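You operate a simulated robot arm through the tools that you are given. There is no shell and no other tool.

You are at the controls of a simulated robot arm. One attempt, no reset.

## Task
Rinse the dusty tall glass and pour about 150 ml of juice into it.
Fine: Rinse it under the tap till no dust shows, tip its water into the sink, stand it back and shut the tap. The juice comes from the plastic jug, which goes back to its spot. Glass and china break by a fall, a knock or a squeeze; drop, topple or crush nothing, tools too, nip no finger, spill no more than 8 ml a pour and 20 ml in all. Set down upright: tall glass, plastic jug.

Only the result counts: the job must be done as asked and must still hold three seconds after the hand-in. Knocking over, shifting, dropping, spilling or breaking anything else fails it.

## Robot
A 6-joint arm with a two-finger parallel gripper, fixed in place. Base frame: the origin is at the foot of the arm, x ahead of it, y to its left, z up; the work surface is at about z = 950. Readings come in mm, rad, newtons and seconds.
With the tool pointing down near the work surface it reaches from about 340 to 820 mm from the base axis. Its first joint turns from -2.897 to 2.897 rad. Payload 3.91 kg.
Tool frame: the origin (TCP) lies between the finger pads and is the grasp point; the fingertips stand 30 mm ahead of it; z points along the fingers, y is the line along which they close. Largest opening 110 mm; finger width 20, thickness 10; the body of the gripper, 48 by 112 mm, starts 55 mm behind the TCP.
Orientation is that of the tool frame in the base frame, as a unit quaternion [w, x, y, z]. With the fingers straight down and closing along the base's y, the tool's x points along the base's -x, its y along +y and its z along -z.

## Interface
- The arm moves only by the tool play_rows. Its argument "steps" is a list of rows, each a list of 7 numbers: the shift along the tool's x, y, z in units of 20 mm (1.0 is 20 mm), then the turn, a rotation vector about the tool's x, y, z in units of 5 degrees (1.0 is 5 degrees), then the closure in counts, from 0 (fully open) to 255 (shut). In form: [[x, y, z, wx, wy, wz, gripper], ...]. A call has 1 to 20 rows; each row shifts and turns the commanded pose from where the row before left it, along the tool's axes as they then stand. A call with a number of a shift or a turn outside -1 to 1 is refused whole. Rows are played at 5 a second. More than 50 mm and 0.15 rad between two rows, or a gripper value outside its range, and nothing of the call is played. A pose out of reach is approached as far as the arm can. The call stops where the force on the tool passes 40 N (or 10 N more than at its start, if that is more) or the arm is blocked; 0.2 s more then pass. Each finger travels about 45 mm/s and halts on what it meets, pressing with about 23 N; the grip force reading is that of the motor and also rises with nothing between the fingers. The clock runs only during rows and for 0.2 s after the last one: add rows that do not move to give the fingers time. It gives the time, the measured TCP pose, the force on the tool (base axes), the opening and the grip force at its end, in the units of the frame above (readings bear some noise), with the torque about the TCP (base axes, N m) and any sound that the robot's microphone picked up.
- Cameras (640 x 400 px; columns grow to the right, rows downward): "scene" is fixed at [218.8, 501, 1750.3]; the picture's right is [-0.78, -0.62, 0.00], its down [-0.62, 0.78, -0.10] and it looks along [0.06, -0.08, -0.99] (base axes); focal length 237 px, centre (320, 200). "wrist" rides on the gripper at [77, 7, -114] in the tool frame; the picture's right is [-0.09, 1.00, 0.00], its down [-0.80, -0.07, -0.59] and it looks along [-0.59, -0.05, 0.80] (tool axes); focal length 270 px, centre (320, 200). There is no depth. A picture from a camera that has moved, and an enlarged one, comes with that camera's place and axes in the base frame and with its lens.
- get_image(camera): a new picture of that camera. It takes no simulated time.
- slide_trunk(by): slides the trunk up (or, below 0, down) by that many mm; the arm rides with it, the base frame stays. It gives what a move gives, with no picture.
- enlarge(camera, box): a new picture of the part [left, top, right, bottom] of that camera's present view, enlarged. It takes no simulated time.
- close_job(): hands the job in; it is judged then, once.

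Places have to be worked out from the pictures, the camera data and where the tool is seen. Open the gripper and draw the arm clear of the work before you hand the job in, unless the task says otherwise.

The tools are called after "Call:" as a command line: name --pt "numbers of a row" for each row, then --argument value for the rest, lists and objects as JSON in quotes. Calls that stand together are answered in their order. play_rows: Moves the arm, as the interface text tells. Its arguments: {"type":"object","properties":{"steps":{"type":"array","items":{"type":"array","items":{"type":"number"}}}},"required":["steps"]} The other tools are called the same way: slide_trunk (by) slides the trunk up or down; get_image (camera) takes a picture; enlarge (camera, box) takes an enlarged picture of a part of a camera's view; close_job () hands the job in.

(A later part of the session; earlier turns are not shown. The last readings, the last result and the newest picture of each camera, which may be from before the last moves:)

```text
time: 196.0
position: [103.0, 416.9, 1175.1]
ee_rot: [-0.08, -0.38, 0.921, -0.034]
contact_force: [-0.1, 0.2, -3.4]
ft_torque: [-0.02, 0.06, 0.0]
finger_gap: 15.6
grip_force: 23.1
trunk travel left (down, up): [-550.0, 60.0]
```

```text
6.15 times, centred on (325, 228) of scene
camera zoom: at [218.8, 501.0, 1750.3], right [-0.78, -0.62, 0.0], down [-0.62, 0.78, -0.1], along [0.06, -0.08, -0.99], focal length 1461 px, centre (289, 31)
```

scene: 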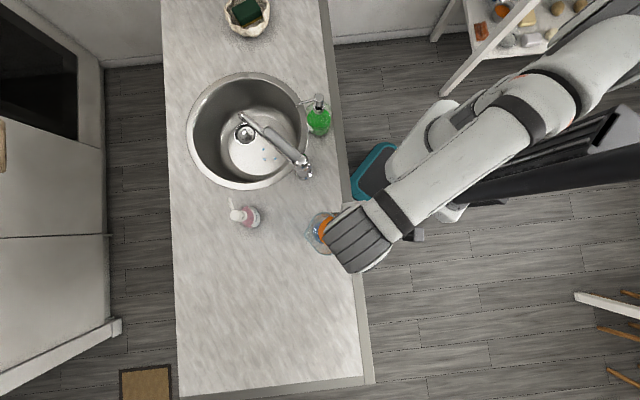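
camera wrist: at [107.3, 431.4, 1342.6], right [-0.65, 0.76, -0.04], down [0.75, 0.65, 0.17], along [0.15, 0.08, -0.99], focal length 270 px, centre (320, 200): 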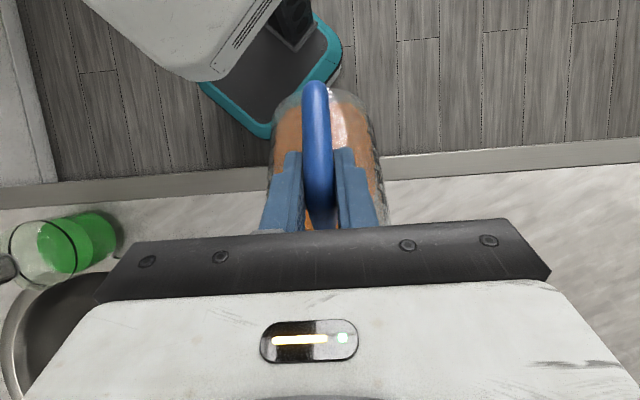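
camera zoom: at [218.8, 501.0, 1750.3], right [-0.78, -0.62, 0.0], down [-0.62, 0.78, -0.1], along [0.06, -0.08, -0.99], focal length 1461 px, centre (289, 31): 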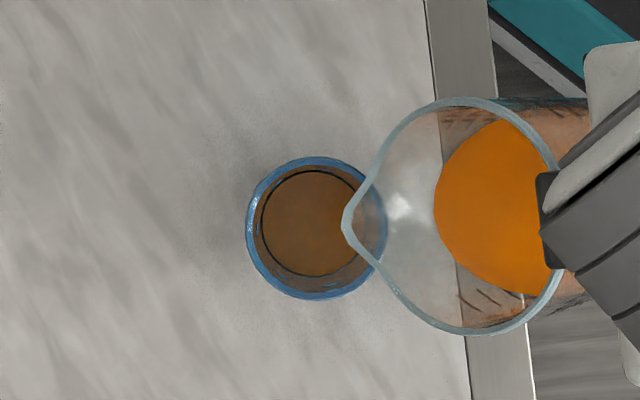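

About 80 ml is in by weight and level; no spill visible. I correct a ~3.5 mm backward drift of the lip and tilt to 65°, then check again.

Call:
play_rows --pt "-0.172 0 -0.03 0 0 0 255" --pt "-0.1195 0 -0.281 0 0.5 0 255" --pt "-0.1195 0 -0.281 0 0.5 0 255" --pt "-0.1195 0 -0.281 0 0.5 0 255" --pt "-0.1195 0 -0.281 0 0.5 0 255" --pt "-0.1195 0 -0.281 0 0.5 0 255" --pt "-0.1195 0 -0.281 0 0.5 0 255" --pt "-0.1195 0 -0.281 0 0.5 0 255" --pt "-0.0717 0 -0.169 0 0.3 0 255" --pt "-0.0717 0 -0.169 0 0.3 0 255" --pt "-0.0478 0 -0.1125 0 0.2 0 255" --pt "-0.0478 0 -0.1125 0 0.2 0 255" --pt "-0.0478 0 -0.1125 0 0.2 0 255" --pt "-0.0478 0 -0.1125 0 0.2 0 255" --pt "-0.0239 0 -0.056 0 0.1 0 255" --pt "0 0 0 0 0 0 255" --pt "0 0 0 0 0 0 255"

Call:
play_rows --pt "0 0 0 0 0 0 255"

Call:
play_rows --pt "0 0 0 0 0 0 255"

Call:
play_rows --pt "0 0 0 0 0 0 255"

Call:
play_rows --pt "0.1195 0 0.281 0 -0.5 0 255" --pt "0.1195 0 0.281 0 -0.5 0 255" --pt "0.1195 0 0.281 0 -0.5 0 255" --pt "0.1195 0 0.281 0 -0.5 0 255" --pt "0.1195 0 0.281 0 -0.5 0 255" --pt "0.1195 0 0.281 0 -0.5 0 255" --pt "0.1195 0 0.281 0 -0.5 0 255" --pt "0.1195 0 0.281 0 -0.5 0 255" --pt "0.1195 0 0.281 0 -0.5 0 255" --pt "0.1195 0 0.281 0 -0.5 0 255" --pt "0 0 0 0 0 0 255"

Call:
enlarge --camera "scene" --box '[285, 195, 365, 260]'

```text
time: 199.6
position: [135.3, 449.0, 1218.6]
ee_rot: [-0.278, -0.365, 0.881, -0.116]
contact_force: [-0.5, -0.5, -2.7]
ft_torque: [0.03, -0.03, 0.05]
finger_gap: 15.4
grip_force: 23.5
trunk travel left (down, up): [-550.0, 60.0]
```

```text
time: 200.0
position: [136.2, 449.1, 1218.9]
ee_rot: [-0.277, -0.365, 0.881, -0.116]
contact_force: [0.5, 0.0, -3.7]
ft_torque: [0.0, -0.05, -0.02]
finger_gap: 15.4
grip_force: 23.2
trunk travel left (down, up): [-550.0, 60.0]
```

```text
time: 200.4
position: [135.5, 449.2, 1217.7]
ee_rot: [-0.278, -0.364, 0.882, -0.115]
contact_force: [0.4, 0.2, -2.9]
ft_torque: [0.04, -0.04, -0.02]
finger_gap: 15.1
grip_force: 23.7
trunk travel left (down, up): [-550.0, 60.0]
```

```text
time: 200.8
position: [135.1, 450.1, 1217.3]
ee_rot: [-0.277, -0.365, 0.881, -0.116]
contact_force: [-0.5, 0.1, -2.9]
ft_torque: [0.05, -0.02, 0.0]
finger_gap: 15.5
grip_force: 23.3
trunk travel left (down, up): [-550.0, 60.0]
```

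```text
time: 203.2
position: [104.1, 417.4, 1177.6]
ee_rot: [-0.08, -0.381, 0.92, -0.035]
contact_force: [0.2, -0.2, -2.5]
ft_torque: [-0.05, 0.03, -0.01]
finger_gap: 15.7
grip_force: 23.2
trunk travel left (down, up): [-550.0, 60.0]
```

```text
6.15 times, centred on (325, 228) of scene
camera zoom: at [218.8, 501.0, 1750.3], right [-0.78, -0.62, 0.0], down [-0.62, 0.78, -0.1], along [0.06, -0.08, -0.99], focal length 1461 px, centre (289, 31)
```

zoom: 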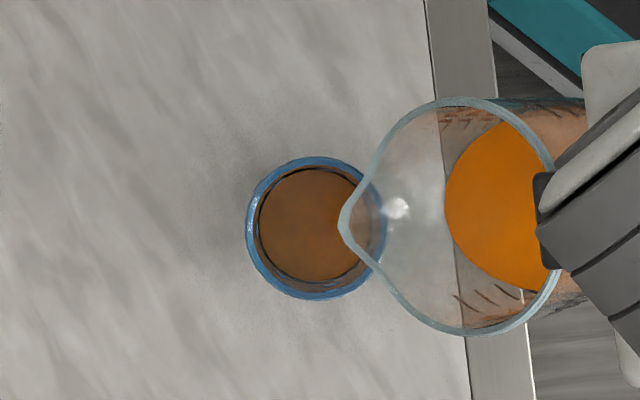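

Estimates by weight, glass level and jug agree on about 125 ml. One more short pour to 67°, then I'll weigh more carefully.

Call:
play_rows --pt "-0.1 0 -0.02 0 0 0 255" --pt "-0.1195 0 -0.281 0 0.5 0 255" --pt "-0.1195 0 -0.281 0 0.5 0 255" --pt "-0.1195 0 -0.281 0 0.5 0 255" --pt "-0.1195 0 -0.281 0 0.5 0 255" --pt "-0.1195 0 -0.281 0 0.5 0 255" --pt "-0.1195 0 -0.281 0 0.5 0 255" --pt "-0.1195 0 -0.281 0 0.5 0 255" --pt "-0.1195 0 -0.281 0 0.5 0 255" --pt "-0.1195 0 -0.281 0 0.5 0 255" --pt "-0.0717 0 -0.169 0 0.3 0 255" --pt "-0.0478 0 -0.1125 0 0.2 0 255" --pt "-0.0478 0 -0.1125 0 0.2 0 255" --pt "-0.0478 0 -0.1125 0 0.2 0 255" --pt "0 0 0 0 0 0 255" --pt "0 0 0 0 0 0 255" --pt "0 0 0 0 0 0 255" --pt "0 0 0 0 0 0 255"

Call:
play_rows --pt "0.1195 0 0.281 0 -0.5 0 255" --pt "0.1195 0 0.281 0 -0.5 0 255" --pt "0.1195 0 0.281 0 -0.5 0 255" --pt "0.1195 0 0.281 0 -0.5 0 255" --pt "0.1195 0 0.281 0 -0.5 0 255" --pt "0.1195 0 0.281 0 -0.5 0 255" --pt "0.1195 0 0.281 0 -0.5 0 255" --pt "0.1195 0 0.281 0 -0.5 0 255" --pt "0.1195 0 0.281 0 -0.5 0 255" --pt "0.1195 0 0.281 0 -0.5 0 255" --pt "0.0956 0 0.225 0 -0.4 0 255" --pt "0 0 0 0 0 0 255"

Call:
enlarge --camera "scene" --box '[285, 195, 365, 260]'

Call:
play_rows --pt "0 0 0 0 0 0 255"

Call:
play_rows --pt "0 0 0 0 0 0 255"

Call:
play_rows --pt "0 0 0 0 0 0 255"

Call:
play_rows --pt "0 0 0 0 0 0 255"

Call:
play_rows --pt "0 0 0 0 0 0 255"

Call:
play_rows --pt "0 0 0 0 0 0 255"

Call:
play_rows --pt "0 0 0 0 0 0 255"

Call:
play_rows --pt "0 0 0 0 0 0 255"

```text
time: 207.0
position: [140.1, 451.9, 1222.7]
ee_rot: [-0.294, -0.362, 0.876, -0.122]
contact_force: [-0.2, 0.0, -2.8]
ft_torque: [0.02, -0.05, 0.01]
finger_gap: 15.2
grip_force: 23.3
trunk travel left (down, up): [-550.0, 60.0]
```

```text
time: 209.6
position: [103.6, 417.5, 1179.7]
ee_rot: [-0.08, -0.381, 0.921, -0.034]
contact_force: [-1.1, -0.1, -2.1]
ft_torque: [-0.02, 0.03, -0.03]
finger_gap: 15.3
grip_force: 23.6
trunk travel left (down, up): [-550.0, 60.0]
```

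```text
6.15 times, centred on (325, 228) of scene
camera zoom: at [218.8, 501.0, 1750.3], right [-0.78, -0.62, 0.0], down [-0.62, 0.78, -0.1], along [0.06, -0.08, -0.99], focal length 1461 px, centre (289, 31)
```

zoom: 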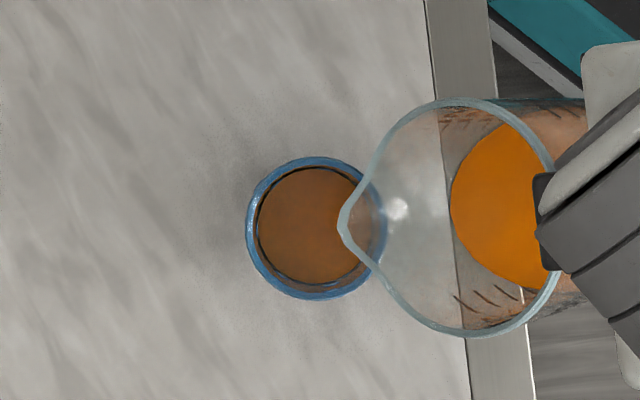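

```text
time: 210.0
position: [104.6, 418.1, 1178.4]
ee_rot: [-0.081, -0.38, 0.921, -0.035]
contact_force: [-0.8, 0.7, -2.3]
ft_torque: [0.0, -0.01, 0.01]
finger_gap: 15.2
grip_force: 23.1
trunk travel left (down, up): [-550.0, 60.0]
```

```text
time: 210.4
position: [103.1, 417.5, 1178.9]
ee_rot: [-0.08, -0.381, 0.92, -0.035]
contact_force: [0.2, 0.0, -2.1]
ft_torque: [-0.04, 0.06, -0.01]
finger_gap: 15.3
grip_force: 23.2
trunk travel left (down, up): [-550.0, 60.0]
```

```text
time: 210.8
position: [104.1, 418.4, 1179.4]
ee_rot: [-0.08, -0.38, 0.921, -0.034]
contact_force: [-0.9, 0.1, -2.9]
ft_torque: [-0.01, 0.06, 0.02]
finger_gap: 15.3
grip_force: 23.1
trunk travel left (down, up): [-550.0, 60.0]
```

```text
time: 211.2
position: [103.8, 417.4, 1180.2]
ee_rot: [-0.08, -0.38, 0.921, -0.034]
contact_force: [-0.3, 0.2, -1.9]
ft_torque: [-0.02, 0.01, -0.01]
finger_gap: 15.1
grip_force: 23.1
trunk travel left (down, up): [-550.0, 60.0]
```

```text
time: 211.6
position: [104.0, 418.0, 1179.0]
ee_rot: [-0.08, -0.38, 0.921, -0.033]
contact_force: [-0.4, 0.5, -2.9]
ft_torque: [-0.05, 0.05, 0.02]
finger_gap: 15.3
grip_force: 22.7
trunk travel left (down, up): [-550.0, 60.0]
```

```text
time: 212.0
position: [104.5, 417.7, 1180.0]
ee_rot: [-0.081, -0.381, 0.921, -0.034]
contact_force: [0.0, 0.8, -2.1]
ft_torque: [-0.01, 0.03, 0.03]
finger_gap: 15.3
grip_force: 22.7
trunk travel left (down, up): [-550.0, 60.0]
```

```text
time: 212.4
position: [103.8, 418.4, 1180.1]
ee_rot: [-0.08, -0.381, 0.921, -0.034]
contact_force: [-0.3, 0.5, -2.3]
ft_torque: [-0.04, 0.05, 0.01]
finger_gap: 15.5
grip_force: 23.5
trunk travel left (down, up): [-550.0, 60.0]
```

```text
time: 212.8
position: [104.2, 418.9, 1179.1]
ee_rot: [-0.08, -0.381, 0.921, -0.034]
contact_force: [0.4, -0.3, -2.9]
ft_torque: [-0.01, 0.04, -0.01]
finger_gap: 15.1
grip_force: 22.6
trunk travel left (down, up): [-550.0, 60.0]
```

The weights now average ≈2.4 N, while the jug's level suggests somewhat less poured. I raise the jug and bring it upright to read its scale and the glass level properly.

Call:
play_rows --pt "-0.2 0 -0.29 0 0 0 255" --pt "-0.405 0 -0.58 0 0 0 255" --pt "-0.405 0 -0.58 0 0 0 255" --pt "-0.405 0 -0.58 0 0 0 255" --pt "-0.405 0 -0.58 0 0 0 255" --pt "-0.405 0 -0.58 0 0 0 255" --pt "-0.2 0 -0.29 0 0 0 255" --pt "0 0 0 0 -0.7 0 255" --pt "0 0 0 0 -0.7 0 255" --pt "0 0 0 0 -0.7 0 255" --pt "0 0 0 0 -0.7 0 255" --pt "0 0 0 0 -0.7 0 255" --pt "0 0 0 0 -0.7 0 255" --pt "0 0 0 0 -0.7 0 255" --pt "0 0 0 0 -0.7 0 255" --pt "0 0 0 0 -0.7 0 255" --pt "0 0 0 0 -0.7 0 255" --pt "0 0 0 0 -0.7 0 255" --pt "0 0 0 0 -0.3 0 255" --pt "0 0 0 0 0 0 255"

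Call:
enlarge --camera "scene" --box '[280, 195, 380, 270]'

Call:
get_image --camera "wrist"

```text
time: 217.0
position: [147.1, 460.2, 1239.7]
ee_rot: [0.239, -0.37, 0.892, 0.099]
contact_force: [-0.8, -0.2, -2.5]
ft_torque: [-0.12, 0.13, -0.04]
finger_gap: 15.4
grip_force: 23.1
trunk travel left (down, up): [-550.0, 60.0]
```

```text
5.33 times, centred on (330, 232) of scene
camera zoom: at [218.8, 501.0, 1750.3], right [-0.78, -0.62, 0.0], down [-0.62, 0.78, -0.1], along [0.06, -0.08, -0.99], focal length 1266 px, centre (267, 27)
```

zoom: 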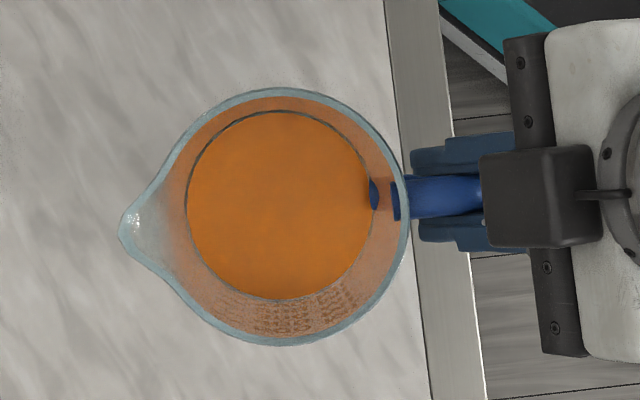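

```text
taken
camera wrist: at [53.9, 378.3, 1301.3], right [-0.65, 0.76, 0.04], down [0.33, 0.23, 0.92], along [0.69, 0.61, -0.4], focal length 270 px, centre (320, 200)
```

wrist: 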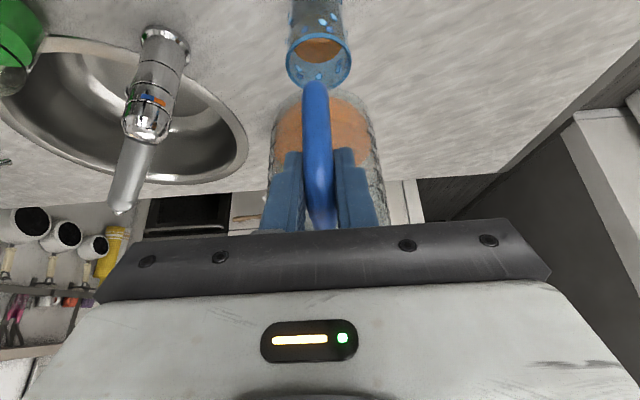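

Call:
enlarge --camera "wrist" --box '[275, 0, 365, 100]'

Call:
play_rows --pt "0 0 0 0 0 0 255"

Call:
play_rows --pt "0 0 0 0 0 0 255"

Call:
play_rows --pt "0 0 0 0 0 0 255"

Call:
play_rows --pt "0 0 0 0 0 0 255"

Call:
play_rows --pt "0 0 0 0 0 0 255"

Call:
play_rows --pt "0 0 0 0 0 0 255"

Call:
play_rows --pt "0 0 0 0 0 0 255"

Call:
play_rows --pt "0 0 0 0 0 0 255"

```text
4.00 times, centred on (320, 50) of wrist
camera zoom: at [53.9, 378.3, 1301.3], right [-0.65, 0.76, 0.04], down [0.33, 0.23, 0.92], along [0.69, 0.61, -0.4], focal length 1081 px, centre (320, 800)
```

zoom: 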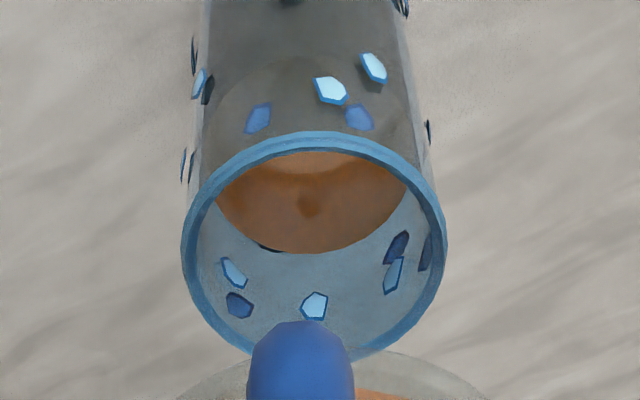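

```text
time: 217.4
position: [145.6, 460.0, 1239.2]
ee_rot: [0.239, -0.369, 0.892, 0.098]
contact_force: [0.7, 0.3, -2.8]
ft_torque: [-0.08, 0.14, 0.0]
finger_gap: 15.2
grip_force: 23.0
trunk travel left (down, up): [-550.0, 60.0]
```

```text
time: 217.8
position: [146.0, 461.1, 1239.2]
ee_rot: [0.239, -0.369, 0.892, 0.099]
contact_force: [-0.3, 0.1, -2.7]
ft_torque: [-0.09, 0.1, 0.04]
finger_gap: 15.4
grip_force: 23.1
trunk travel left (down, up): [-550.0, 60.0]
```

```text
time: 218.2
position: [146.0, 459.7, 1239.9]
ee_rot: [0.24, -0.369, 0.893, 0.098]
contact_force: [0.0, 0.0, -3.3]
ft_torque: [-0.11, 0.12, -0.03]
finger_gap: 15.3
grip_force: 22.9
trunk travel left (down, up): [-550.0, 60.0]
```

```text
time: 218.6
position: [145.1, 460.9, 1239.3]
ee_rot: [0.239, -0.369, 0.893, 0.098]
contact_force: [-0.4, -0.2, -3.2]
ft_torque: [-0.1, 0.12, -0.03]
finger_gap: 15.0
grip_force: 22.8
trunk travel left (down, up): [-550.0, 60.0]
```

```text
time: 219.0
position: [146.5, 459.9, 1239.7]
ee_rot: [0.239, -0.369, 0.892, 0.099]
contact_force: [-0.2, 0.8, -3.4]
ft_torque: [-0.09, 0.11, -0.02]
finger_gap: 15.4
grip_force: 22.7
trunk travel left (down, up): [-550.0, 60.0]
```

```text
time: 219.4
position: [146.6, 460.5, 1239.5]
ee_rot: [0.24, -0.369, 0.892, 0.098]
contact_force: [1.2, -1.2, -3.3]
ft_torque: [-0.13, 0.1, -0.01]
finger_gap: 15.2
grip_force: 22.8
trunk travel left (down, up): [-550.0, 60.0]
```

```text
time: 219.8
position: [146.5, 461.0, 1239.6]
ee_rot: [0.24, -0.37, 0.892, 0.098]
contact_force: [0.0, 0.8, -3.3]
ft_torque: [-0.11, 0.11, 0.01]
finger_gap: 15.4
grip_force: 23.1
trunk travel left (down, up): [-550.0, 60.0]
```

```text
time: 220.2
position: [147.1, 461.2, 1240.1]
ee_rot: [0.24, -0.37, 0.892, 0.098]
contact_force: [0.1, -0.1, -2.8]
ft_torque: [-0.13, 0.13, 0.04]
finger_gap: 15.2
grip_force: 23.1
trunk travel left (down, up): [-550.0, 60.0]
```

Combined weight/torque (≈155 g lost) and the level in the glass (≈33 mm below the rim) agree with about 150 ml, and nothing is spilled. I carry the jug back sideways to its spot.

Call:
play_rows --pt "-0.04 0.35 0.025 0 0 0 255" --pt "-0.086 0.6 0.049 0 0 0 255" --pt "-0.086 0.75 0.049 0 0 0 255" --pt "-0.086 0.75 0.049 0 0 0 255" --pt "-0.086 0.75 0.049 0 0 0 255" --pt "-0.086 0.75 0.049 0 0 0 255" --pt "-0.086 0.75 0.049 0 0 0 255" --pt "-0.086 0.75 0.049 0 0 0 255" --pt "-0.086 0.75 0.049 0 0 0 255" --pt "-0.086 0.75 0.049 0 0 0 255" --pt "-0.086 0.75 0.049 0 0 0 255" --pt "-0.086 0.75 0.049 0 0 0 255" --pt "-0.086 0.75 0.049 0 0 0 255" --pt "-0.04 0.5 0.03 0 0 0 255" --pt "0 0 0 0 0 0 255"

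Call:
get_image --camera "wrist"

Call:
get_image --camera "scene"

```text
time: 223.4
position: [26.9, 616.8, 1239.4]
ee_rot: [0.239, -0.37, 0.892, 0.099]
contact_force: [0.6, 0.1, -3.5]
ft_torque: [-0.11, 0.12, 0.02]
finger_gap: 15.1
grip_force: 22.8
trunk travel left (down, up): [-550.0, 60.0]
```

```text
taken
camera wrist: at [-65.2, 533.6, 1300.8], right [-0.65, 0.76, 0.04], down [0.33, 0.23, 0.92], along [0.68, 0.61, -0.4], focal length 270 px, centre (320, 200)
```

wrist: 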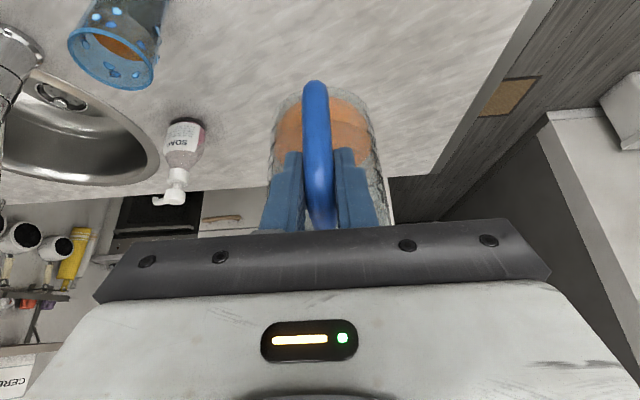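

```text
taken
```

scene: 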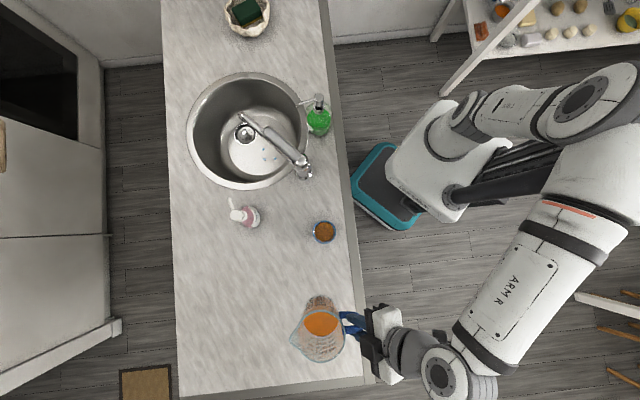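

Now the glass is unobstructed; I take a close look at its fill and at the surrounding counter, and the jug.

Call:
enlarge --camera "scene" --box '[300, 210, 345, 250]'

Call:
enlarge --camera "wrist" --box '[50, 0, 190, 110]'

Call:
enlarge --camera "wrist" --box '[230, 60, 410, 240]'

```text
10.00 times, centred on (322, 230) of scene
camera zoom: at [218.8, 501.0, 1750.3], right [-0.78, -0.62, 0.0], down [-0.62, 0.78, -0.1], along [0.06, -0.08, -0.99], focal length 2374 px, centre (295, -100)
```

zoom: 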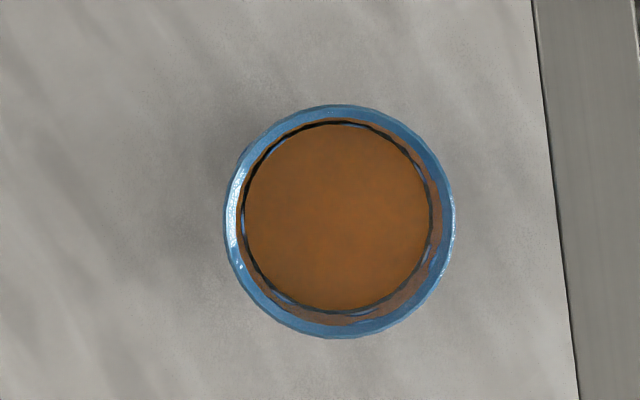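

```text
3.64 times, centred on (120, 55) of wrist
camera zoom: at [-65.2, 533.6, 1300.8], right [-0.65, 0.76, 0.04], down [0.33, 0.23, 0.92], along [0.68, 0.61, -0.4], focal length 983 px, centre (1047, 727)
```

zoom: 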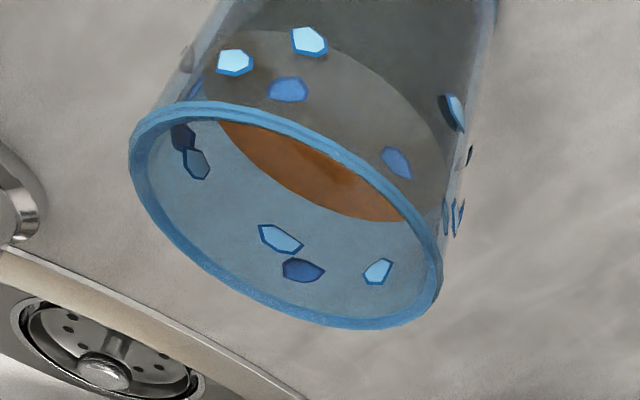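

```text
2.22 times, centred on (320, 150) of wrist
camera zoom: at [-65.2, 533.6, 1300.8], right [-0.65, 0.76, 0.04], down [0.33, 0.23, 0.92], along [0.68, 0.61, -0.4], focal length 601 px, centre (320, 311)
```

zoom: 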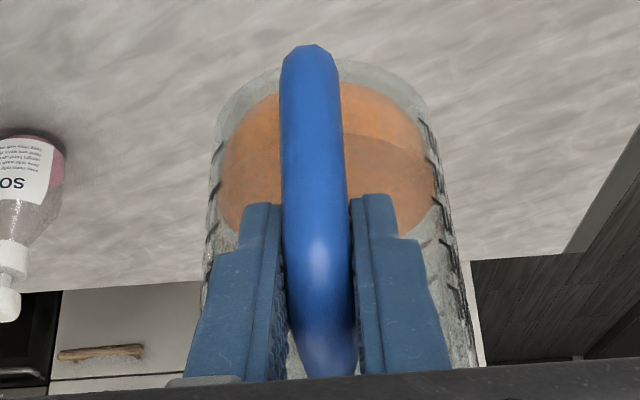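

The juice sits at a good level and the counter is clean around the glass. I lower the jug toward its spot, stopping ~20 mm above.

Call:
play_rows --pt "0.2 0.03 0.347 0 0 0 255" --pt "0.4 0.03 0.693 0 0 0 255" --pt "0.4 0 0.693 0 0 0 255" --pt "0.4 0 0.693 0 0 0 255" --pt "0.4 0 0.693 0 0 0 255" --pt "0.4 0 0.693 0 0 0 255" --pt "0.4 0 0.693 0 0 0 255" --pt "0.4 0 0.693 0 0 0 255" --pt "0.4 0 0.693 0 0 0 255" --pt "0.4 0 0.693 0 0 0 255" --pt "0.2 0 0.347 0 0 0 255" --pt "0 0 0 0 0 0 255"

Call:
get_image --camera "wrist"

Call:
enlarge --camera "scene" --box '[290, 270, 370, 335]'

```text
time: 226.0
position: [27.1, 616.9, 1077.0]
ee_rot: [0.239, -0.369, 0.893, 0.098]
contact_force: [0.2, 0.4, -3.2]
ft_torque: [-0.13, 0.1, -0.01]
finger_gap: 15.5
grip_force: 22.9
trunk travel left (down, up): [-550.0, 60.0]
```

```text
taken
camera wrist: at [-65.6, 534.8, 1139.8], right [-0.65, 0.76, 0.04], down [0.33, 0.23, 0.92], along [0.69, 0.61, -0.4], focal length 270 px, centre (320, 200)
```

wrist: 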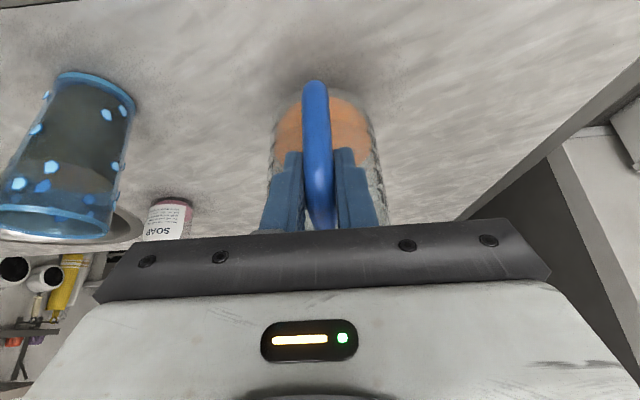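

```text
6.15 times, centred on (330, 302) of scene
camera zoom: at [218.8, 501.0, 1750.3], right [-0.78, -0.62, 0.0], down [-0.62, 0.78, -0.1], along [0.06, -0.08, -0.99], focal length 1461 px, centre (258, -431)
```

zoom: 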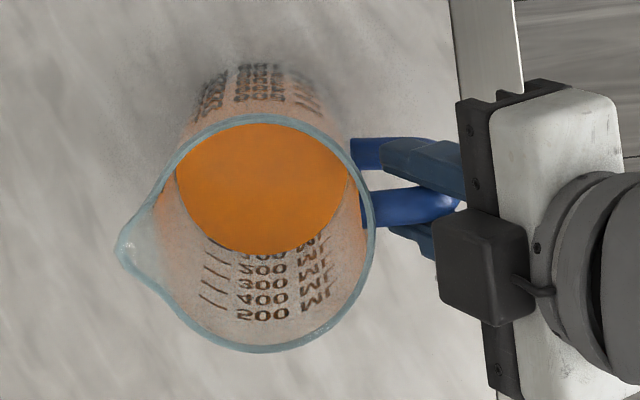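

I zoom in on the jug's scale to read the remaining level.

Call:
enlarge --camera "scene" --box '[310, 300, 350, 330]'

Call:
enlarge --camera "wrist" --box '[255, 70, 395, 240]'

```text
13.33 times, centred on (330, 315) of scene
camera zoom: at [218.8, 501.0, 1750.3], right [-0.78, -0.62, 0.0], down [-0.62, 0.78, -0.1], along [0.06, -0.08, -0.99], focal length 3166 px, centre (187, -1333)
```

zoom: 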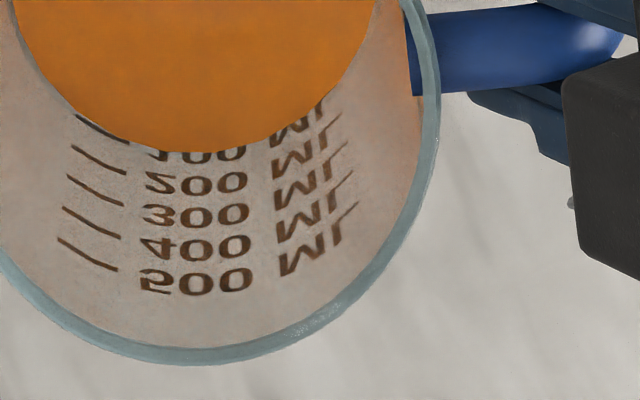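

```text
2.35 times, centred on (325, 155) of wrist
camera zoom: at [-65.6, 534.8, 1139.8], right [-0.65, 0.76, 0.04], down [0.33, 0.23, 0.92], along [0.69, 0.61, -0.4], focal length 636 px, centre (308, 306)
```

zoom: 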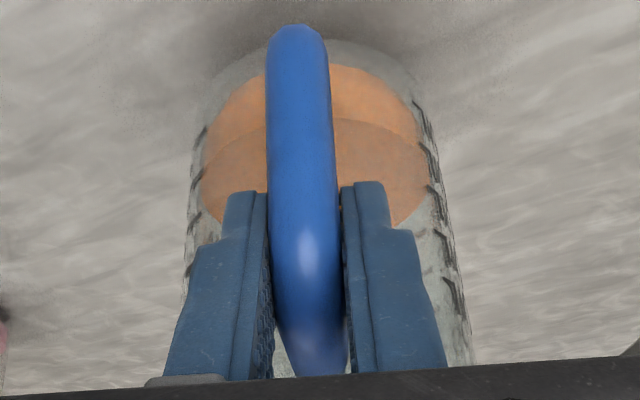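

The scale suggests roughly 130–145 ml remains (parallax through the wall considered). I'll set the jug down first, then check levels side-on. Lowering 20 mm.

Call:
play_rows --pt "0.125 0 0.2165 0 0 0 255" --pt "0.125 0 0.2165 0 0 0 255" --pt "0.125 0 0.2165 0 0 0 255" --pt "0.125 0 0.2165 0 0 0 255" --pt "0 0 0 0 0 0 255" --pt "0 0 0 0 0 0 255"

Call:
enlarge --camera "wrist" --box '[230, 60, 410, 240]'

```text
time: 227.4
position: [28.2, 616.9, 1057.9]
ee_rot: [0.239, -0.37, 0.892, 0.099]
contact_force: [0.4, -0.4, -3.1]
ft_torque: [-0.12, 0.18, 0.02]
finger_gap: 15.3
grip_force: 22.9
trunk travel left (down, up): [-550.0, 60.0]
```

```text
2.22 times, centred on (320, 150) of wrist
camera zoom: at [-65.7, 534.2, 1120.2], right [-0.65, 0.76, 0.04], down [0.33, 0.23, 0.92], along [0.68, 0.61, -0.4], focal length 601 px, centre (320, 311)
```

zoom: 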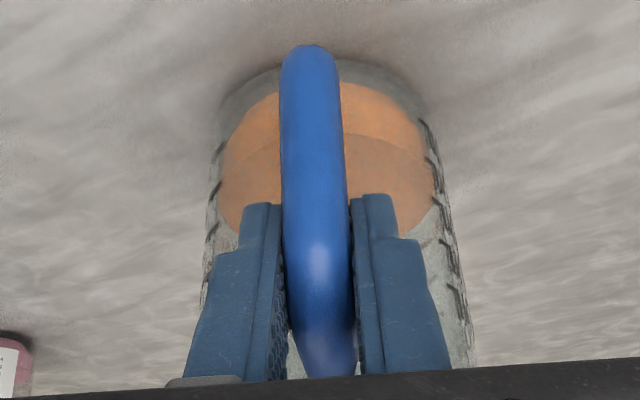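

3 mm to go; I lower in fine steps watching the force.

Call:
play_rows --pt "0.025 0 0.0433 0 0 0 255" --pt "0.025 0 0.0433 0 0 0 255" --pt "0 0 0 0 0 0 255"

Call:
play_rows --pt "0.0125 0 0.0217 0 0 0 255" --pt "0 0 0 0 0 0 255"

Call:
play_rows --pt "0.0125 0 0.0217 0 0 0 255" --pt "0 0 0 0 0 0 255"

```text
time: 228.2
position: [27.0, 616.2, 1056.8]
ee_rot: [0.239, -0.369, 0.893, 0.098]
contact_force: [-0.4, 0.7, -3.5]
ft_torque: [-0.09, 0.13, 0.0]
finger_gap: 15.6
grip_force: 23.5
trunk travel left (down, up): [-550.0, 60.0]
```

```text
time: 228.8
position: [26.6, 616.9, 1055.2]
ee_rot: [0.24, -0.37, 0.892, 0.098]
contact_force: [-0.1, 0.0, -0.7]
ft_torque: [0.1, -0.09, -0.05]
finger_gap: 15.5
grip_force: 22.7
trunk travel left (down, up): [-550.0, 60.0]
```

```text
time: 229.4
position: [25.6, 616.5, 1056.7]
ee_rot: [0.24, -0.369, 0.892, 0.099]
contact_force: [0.9, 0.8, 2.4]
ft_torque: [0.26, -0.26, -0.01]
finger_gap: 15.3
grip_force: 23.0
trunk travel left (down, up): [-550.0, 60.0]
```

The base has touched. I ease up a fraction and open the fingers slowly so the jug settles flat.

Call:
play_rows --pt "-0.006 0 -0.011 0 0 0 255" --pt "0 0 0 0 0 0 255" --pt "0 0 0 0 0 0 222" --pt "0 0 0 0 0 0 219" --pt "0 0 0 0 0 0 216" --pt "0 0 0 0 0 0 212" --pt "0 0 0 0 0 0 205" --pt "0 0 0 0 0 0 190" --pt "0 0 0 0 0 0 190"

Call:
enlarge --camera "wrist" --box '[230, 60, 410, 240]'

Call:
enlarge --camera "scene" --box '[290, 270, 370, 335]'

```text
time: 231.4
position: [26.4, 617.2, 1055.2]
ee_rot: [0.24, -0.369, 0.893, 0.099]
contact_force: [-0.5, -0.3, 0.0]
ft_torque: [-0.01, -0.03, 0.03]
finger_gap: 28.0
grip_force: 0.0
trunk travel left (down, up): [-550.0, 60.0]
```

```text
2.22 times, centred on (320, 150) of wrist
camera zoom: at [-65.8, 534.3, 1118.0], right [-0.65, 0.76, 0.04], down [0.33, 0.23, 0.92], along [0.68, 0.61, -0.4], focal length 601 px, centre (320, 311)
```

zoom: 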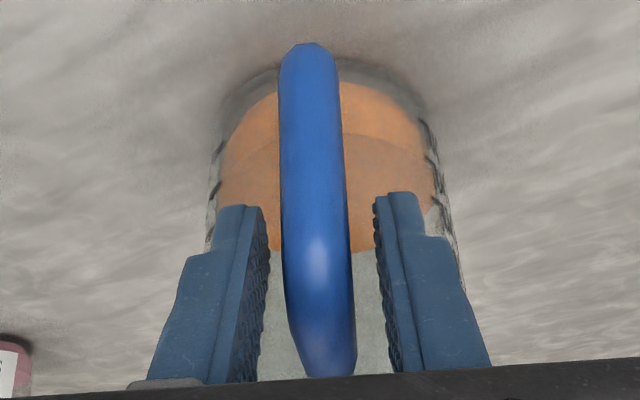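

```text
6.15 times, centred on (330, 302) of scene
camera zoom: at [218.8, 501.0, 1750.3], right [-0.78, -0.62, 0.0], down [-0.62, 0.78, -0.1], along [0.06, -0.08, -0.99], focal length 1461 px, centre (258, -431)
```

zoom: 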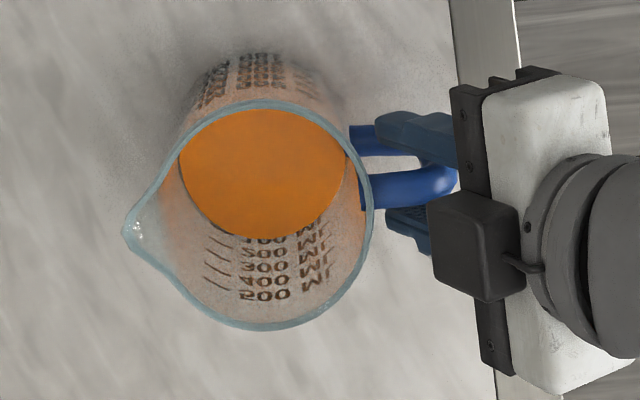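

The jug is standing back within ~2 mm of its spot. I open fully and withdraw along the tool axis, away from the handle.

Call:
play_rows --pt "0 0 0 0 0 0 100" --pt "0 0 0 0 0 0 0" --pt "0 0 0 0 0 0 0" --pt "0 0 0 0 0 0 0" --pt "0 0 -0.6 0 0 0 0" --pt "0 0 -0.8 0 0 0 0" --pt "0 0 -0.8 0 0 0 0" --pt "0 0 -0.8 0 0 0 0" --pt "0 0 -0.8 0 0 0 0" --pt "0 0 -0.8 0 0 0 0" --pt "0 0 -0.8 0 0 0 0" --pt "0 0 -0.8 0 0 0 0" --pt "0 0 0 0 0 0 0"

Call:
get_image --camera "wrist"

Call:
enlarge --camera "scene" --box '[290, 270, 370, 335]'

```text
time: 234.2
position: [-16.8, 573.6, 1163.1]
ee_rot: [0.239, -0.37, 0.892, 0.098]
contact_force: [0.2, 0.1, 0.4]
ft_torque: [-0.04, 0.01, -0.04]
finger_gap: 109.9
grip_force: 0.1
trunk travel left (down, up): [-550.0, 60.0]
```

```text
taken
camera wrist: at [-109.7, 490.8, 1225.5], right [-0.65, 0.76, 0.04], down [0.33, 0.23, 0.92], along [0.68, 0.61, -0.4], focal length 270 px, centre (320, 200)
```

wrist: 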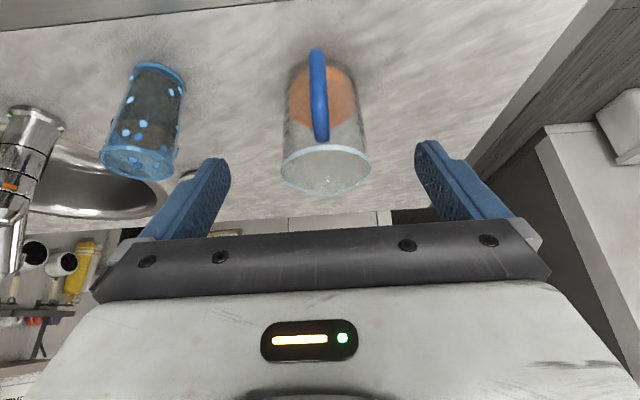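

```text
6.15 times, centred on (330, 302) of scene
camera zoom: at [218.8, 501.0, 1750.3], right [-0.78, -0.62, 0.0], down [-0.62, 0.78, -0.1], along [0.06, -0.08, -0.99], focal length 1461 px, centre (258, -431)
```

zoom: 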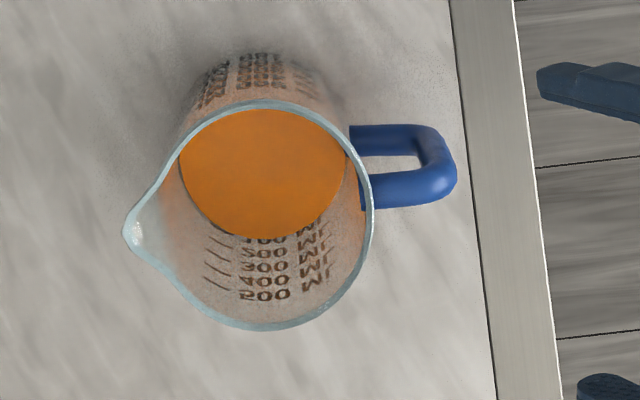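

Jug is standing properly. To verify the poured amount I'll take a side-on look: raise, turn the tool to face +y.

Call:
play_rows --pt "-0.54 0 -0.94 0 0 0 0" --pt "-0.54 0 -0.94 0 0 0 0" --pt "-0.54 0 -0.94 0 0 0 0" --pt "-0.54 0 -0.94 0 0 0 0" --pt "0 0 0 0 1 0 0" --pt "0 0 0 0 1 0 0" --pt "0 0 0 0 1 0 0" --pt "0 0 0 0 1 0 0" --pt "0 0 0 0 1 0 0" --pt "0 0 0 0 1 0 0" --pt "0 0 0 0 0 -1 0" --pt "0 0 0 0 0 -1 0" --pt "0 0 0 0 0 -1 0" --pt "0 0 0 0 0 -1 0" --pt "0 0 0 0 0 -1 0" --pt "0 0 0 0 0 -1 0" --pt "0 0 0 0 0 -1 0" --pt "0 0 0 0 0 -1 0" --pt "0 0 0 0 0 -1 0" --pt "0 0 0 0 0 0 0"

Call:
get_image --camera "scene"

```text
time: 238.4
position: [-17.8, 573.5, 1250.2]
ee_rot: [0.0, 0.707, -0.707, 0.001]
contact_force: [0.4, 0.2, -0.8]
ft_torque: [-0.01, -0.01, -0.02]
finger_gap: 109.9
grip_force: 0.1
trunk travel left (down, up): [-550.0, 60.0]
```

```text
taken
```

scene: 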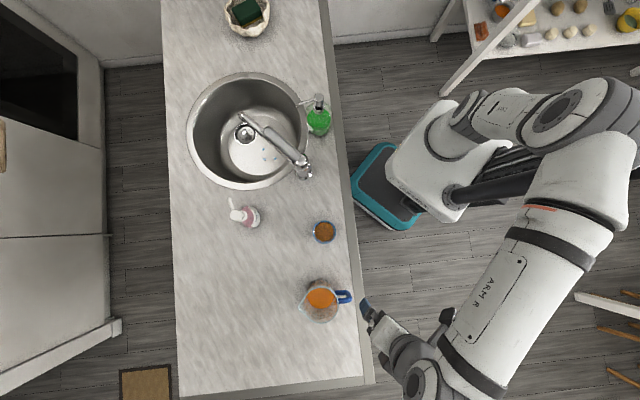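

Call:
play_rows --pt "0.686 -0.93 0 0 0 0 0" --pt "0.686 -0.93 0 0 0 0 0" --pt "0.686 -0.93 0 0 0 0 0" --pt "0.686 -0.93 0 0 0 0 0" --pt "0.686 -0.93 0 0 0 0 0" --pt "0 0 0 0 -1 0 0" --pt "0 0 0 0 -1 0 0" --pt "0 0 0 0 -1 0 0" --pt "0 0 0 0 -1 0 0" --pt "0 0 0 0 -1 0 0" --pt "0 0 0 0 -1 0 0" --pt "0 0 0 0 -1 0 0" --pt "0 0 0 0 -1 0 0" --pt "0 0 0 0 -1 0 0" --pt "0 0 0 0 -1 0 0" --pt "0 0 0 0 -1 0 0" --pt "0 0 0 0 0 0 0"

Call:
get_image --camera "wrist"

```text
time: 242.0
position: [75.9, 504.4, 1250.3]
ee_rot: [-0.327, 0.628, -0.627, -0.326]
contact_force: [0.8, 0.2, 0.0]
ft_torque: [0.0, 0.02, 0.03]
finger_gap: 110.0
grip_force: 0.1
trunk travel left (down, up): [-550.0, 60.0]
```

```text
taken
camera wrist: at [68.8, 366.7, 1254.3], right [-1.0, 0.05, 0.07], down [0.07, -0.03, 1.0], along [0.05, 1.0, 0.02], focal length 270 px, centre (320, 200)
```

wrist: 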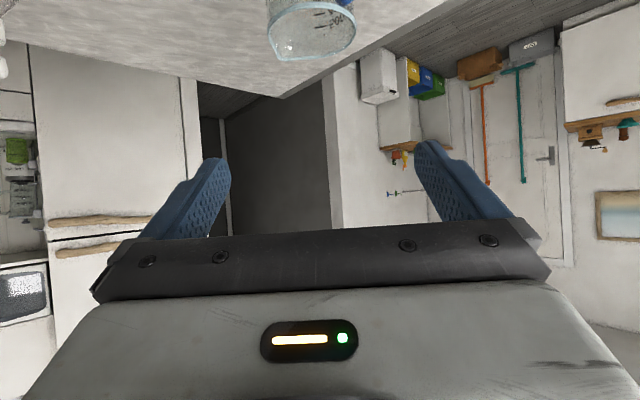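

Clear view line. I descend to about z=1015 between the glass and the jug (20 mm finger clearance to the glass).

Call:
play_rows --pt "0.8 0 0.565 0 0 0 0" --pt "0.8 0 0.565 0 0 0 0" --pt "0.8 0 0.565 0 0 0 0" --pt "0.8 0 0.565 0 0 0 0" --pt "0.8 0 0.565 0 0 0 0" --pt "0.8 0 0.565 0 0 0 0" --pt "0 0 0 0 0 0 0"

Call:
get_image --camera "wrist"

```text
time: 243.6
position: [74.8, 505.3, 1172.8]
ee_rot: [-0.323, 0.63, -0.626, -0.328]
contact_force: [-0.2, 0.2, 0.5]
ft_torque: [-0.03, 0.04, -0.03]
finger_gap: 110.0
grip_force: 0.1
out of reach, approached as far as the arm can: row 1, 2, 3, 4, 6
trunk travel left (down, up): [-550.0, 60.0]
```

```text
taken
camera wrist: at [69.3, 367.3, 1177.1], right [-1.0, 0.04, 0.07], down [0.07, -0.02, 1.0], along [0.05, 1.0, 0.02], focal length 270 px, centre (320, 200)
```

wrist: 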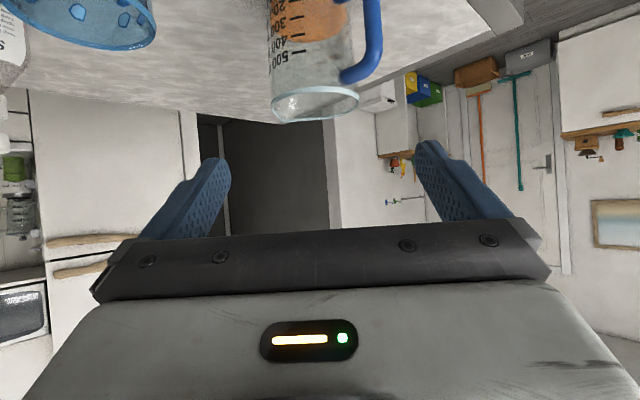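

Arm geometry limits here, but sliding the trunk down lowers the whole arm. I slide 150 mm down.

Call:
slide_trunk --by -150

Call:
get_image --camera "wrist"

```text
time: 245.3
position: [75.0, 504.6, 1022.6]
ee_rot: [-0.324, 0.629, -0.627, -0.327]
contact_force: [-0.8, -0.4, 0.3]
ft_torque: [0.01, -0.02, 0.0]
finger_gap: 110.0
grip_force: 0.2
trunk travel left (down, up): [-400.0, 210.0]
```

```text
taken
camera wrist: at [69.3, 367.3, 1027.4], right [-1.0, 0.05, 0.07], down [0.07, -0.02, 1.0], along [0.05, 1.0, 0.02], focal length 270 px, centre (320, 200)
```

wrist: 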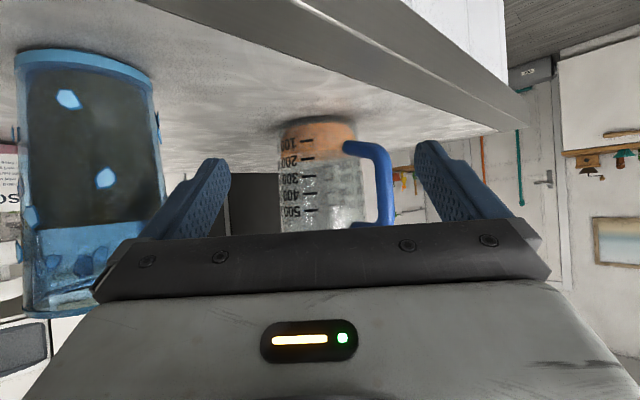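

Excellent side views of both. I enlarge the jug scale and the glass level.

Call:
enlarge --camera "wrist" --box '[260, 100, 400, 240]'

Call:
enlarge --camera "wrist" --box '[0, 30, 200, 330]'

```text
2.86 times, centred on (330, 170) of wrist
camera zoom: at [69.3, 367.3, 1027.4], right [-1.0, 0.05, 0.07], down [0.07, -0.02, 1.0], along [0.05, 1.0, 0.02], focal length 772 px, centre (291, 286)
```

zoom: 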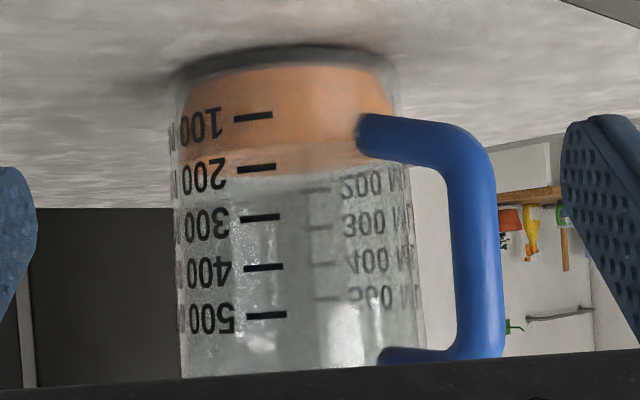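

```text
1.33 times, centred on (100, 180) of wrist
camera zoom: at [69.3, 367.3, 1027.4], right [-1.0, 0.05, 0.07], down [0.07, -0.02, 1.0], along [0.05, 1.0, 0.02], focal length 360 px, centre (613, 227)
```

zoom: 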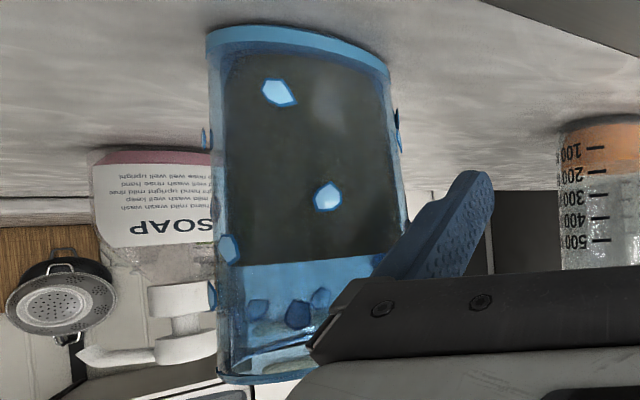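

Call:
enlarge --camera "wrist" --box '[290, 115, 345, 175]'

Call:
enlarge --camera "scene" --box '[200, 80, 340, 200]'

```text
6.67 times, centred on (318, 145) of wrist
camera zoom: at [69.3, 367.3, 1027.4], right [-1.0, 0.05, 0.07], down [0.07, -0.02, 1.0], along [0.05, 1.0, 0.02], focal length 1802 px, centre (337, 567)
```

zoom: 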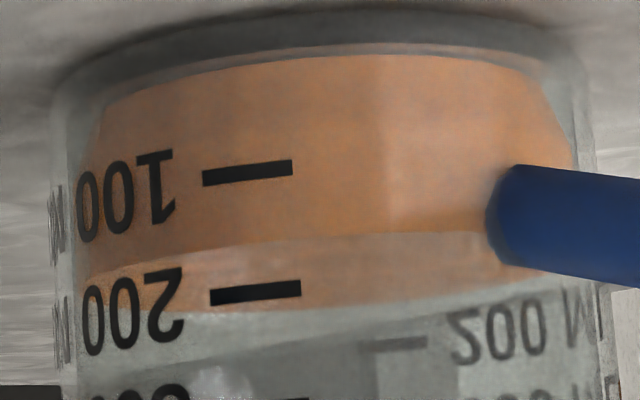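

```text
3.33 times, centred on (270, 140) of scene
camera zoom: at [218.8, 501.0, 1750.3], right [-0.78, -0.62, 0.0], down [-0.62, 0.78, -0.1], along [0.06, -0.08, -0.99], focal length 791 px, centre (487, 400)
```

zoom: 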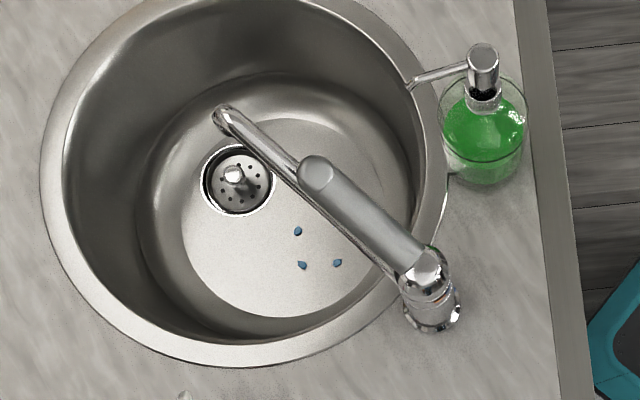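

Side-on, the juice in the jug stands at about the 152–155 ml mark (from 300), so ≈150 ml is in the glass; the tap is dry. I slide the trunk back up, straight away from the objects.

Call:
slide_trunk --by 150

Call:
play_rows --pt "-0.8 0 -0.565 0 0 0 0" --pt "-0.8 0 -0.565 0 0 0 0" --pt "-0.8 0 -0.565 0 0 0 0" --pt "-0.8 0 -0.565 0 0 0 0" --pt "-0.8 0 -0.565 0 0 0 0" --pt "-0.8 0 -0.565 0 0 0 0" --pt "0 0 0 0 0.9 0 0" --pt "0 0 0 0 0.9 0 0" --pt "0 0 0 0 0.9 0 0" --pt "0 0 0 0 0.9 0 0" --pt "0 0 0 0 0.9 0 0" --pt "0 0 0 0 0.9 0 0" --pt "0 0 0 0 0.9 0 0" --pt "0 0 0 0 0.9 0 0" --pt "0.8 0 0 0 0.9 0 0" --pt "0.8 0 0 0 0.9 0 0" --pt "0.8 0 0 0 0.9 0 0" --pt "0.8 0 0 0 0.9 0 0" --pt "0.8 0 0 0 0 0 0" --pt "0 0 0 0 0 0 0"

Call:
get_image --camera "scene"

Call:
get_image --camera "wrist"

```text
time: 247.1
position: [75.1, 504.4, 1171.9]
ee_rot: [-0.323, 0.63, -0.626, -0.327]
contact_force: [-0.9, -0.6, -0.6]
ft_torque: [0.02, 0.01, -0.01]
finger_gap: 109.9
grip_force: 0.0
trunk travel left (down, up): [-550.0, 60.0]
```

```text
time: 251.3
position: [72.1, 425.9, 1249.7]
ee_rot: [-0.004, 0.709, -0.705, -0.007]
contact_force: [1.1, -0.5, -0.3]
ft_torque: [-0.01, -0.01, 0.01]
finger_gap: 110.2
grip_force: 0.0
out of reach, approached as far as the arm can: row 3, 4, 5
trunk travel left (down, up): [-550.0, 60.0]
```

```text
taken
```

scene: 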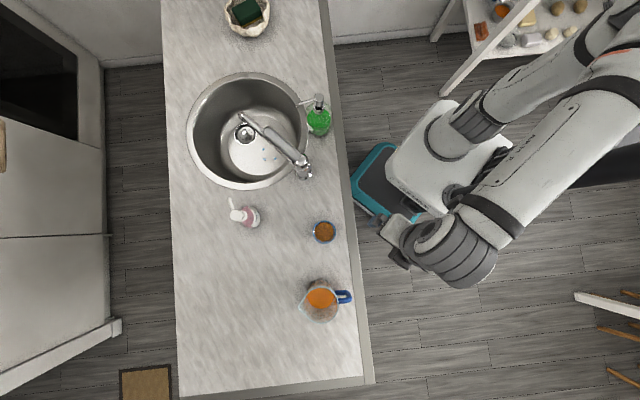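

```text
taken
camera wrist: at [66.9, 348.1, 1364.6], right [-1.0, 0.08, 0.0], down [0.07, 0.79, 0.6], along [0.05, 0.6, -0.8], focal length 270 px, centre (320, 200)
```

wrist: 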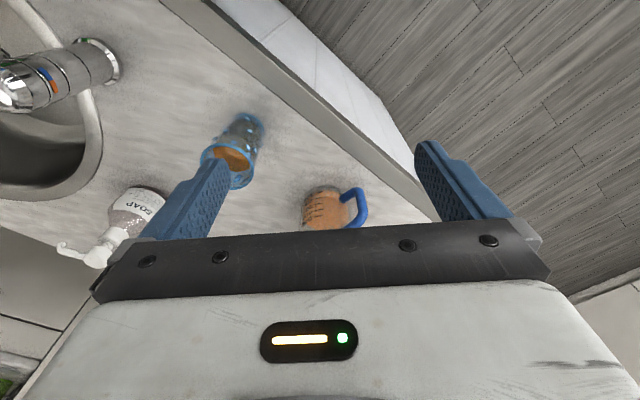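

Arm is clear and everything stands upright. A last check of the tap lever angle against the initial picture and of the glass surroundings.

Call:
enlarge --camera "scene" --box '[230, 100, 330, 190]'

Call:
enlarge --camera "scene" --box '[260, 200, 380, 340]'

```text
4.44 times, centred on (280, 145) of scene
camera zoom: at [218.8, 501.0, 1750.3], right [-0.78, -0.62, 0.0], down [-0.62, 0.78, -0.1], along [0.06, -0.08, -0.99], focal length 1055 px, centre (498, 444)
```

zoom: 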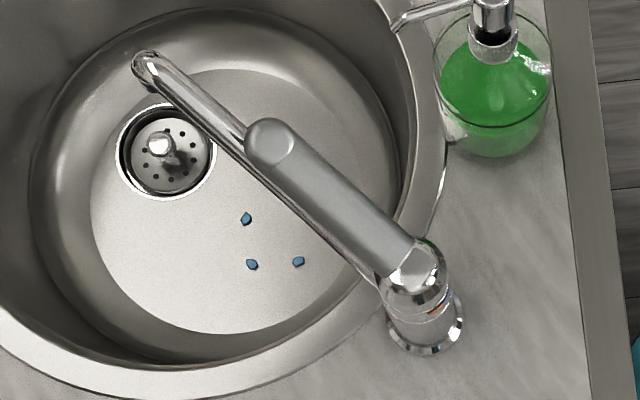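

```text
2.86 times, centred on (320, 270) of scene
camera zoom: at [218.8, 501.0, 1750.3], right [-0.78, -0.62, 0.0], down [-0.62, 0.78, -0.1], along [0.06, -0.08, -0.99], focal length 678 px, centre (320, 0)
```

zoom: 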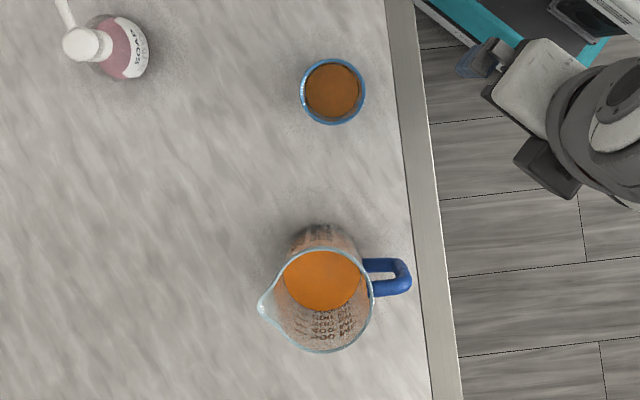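

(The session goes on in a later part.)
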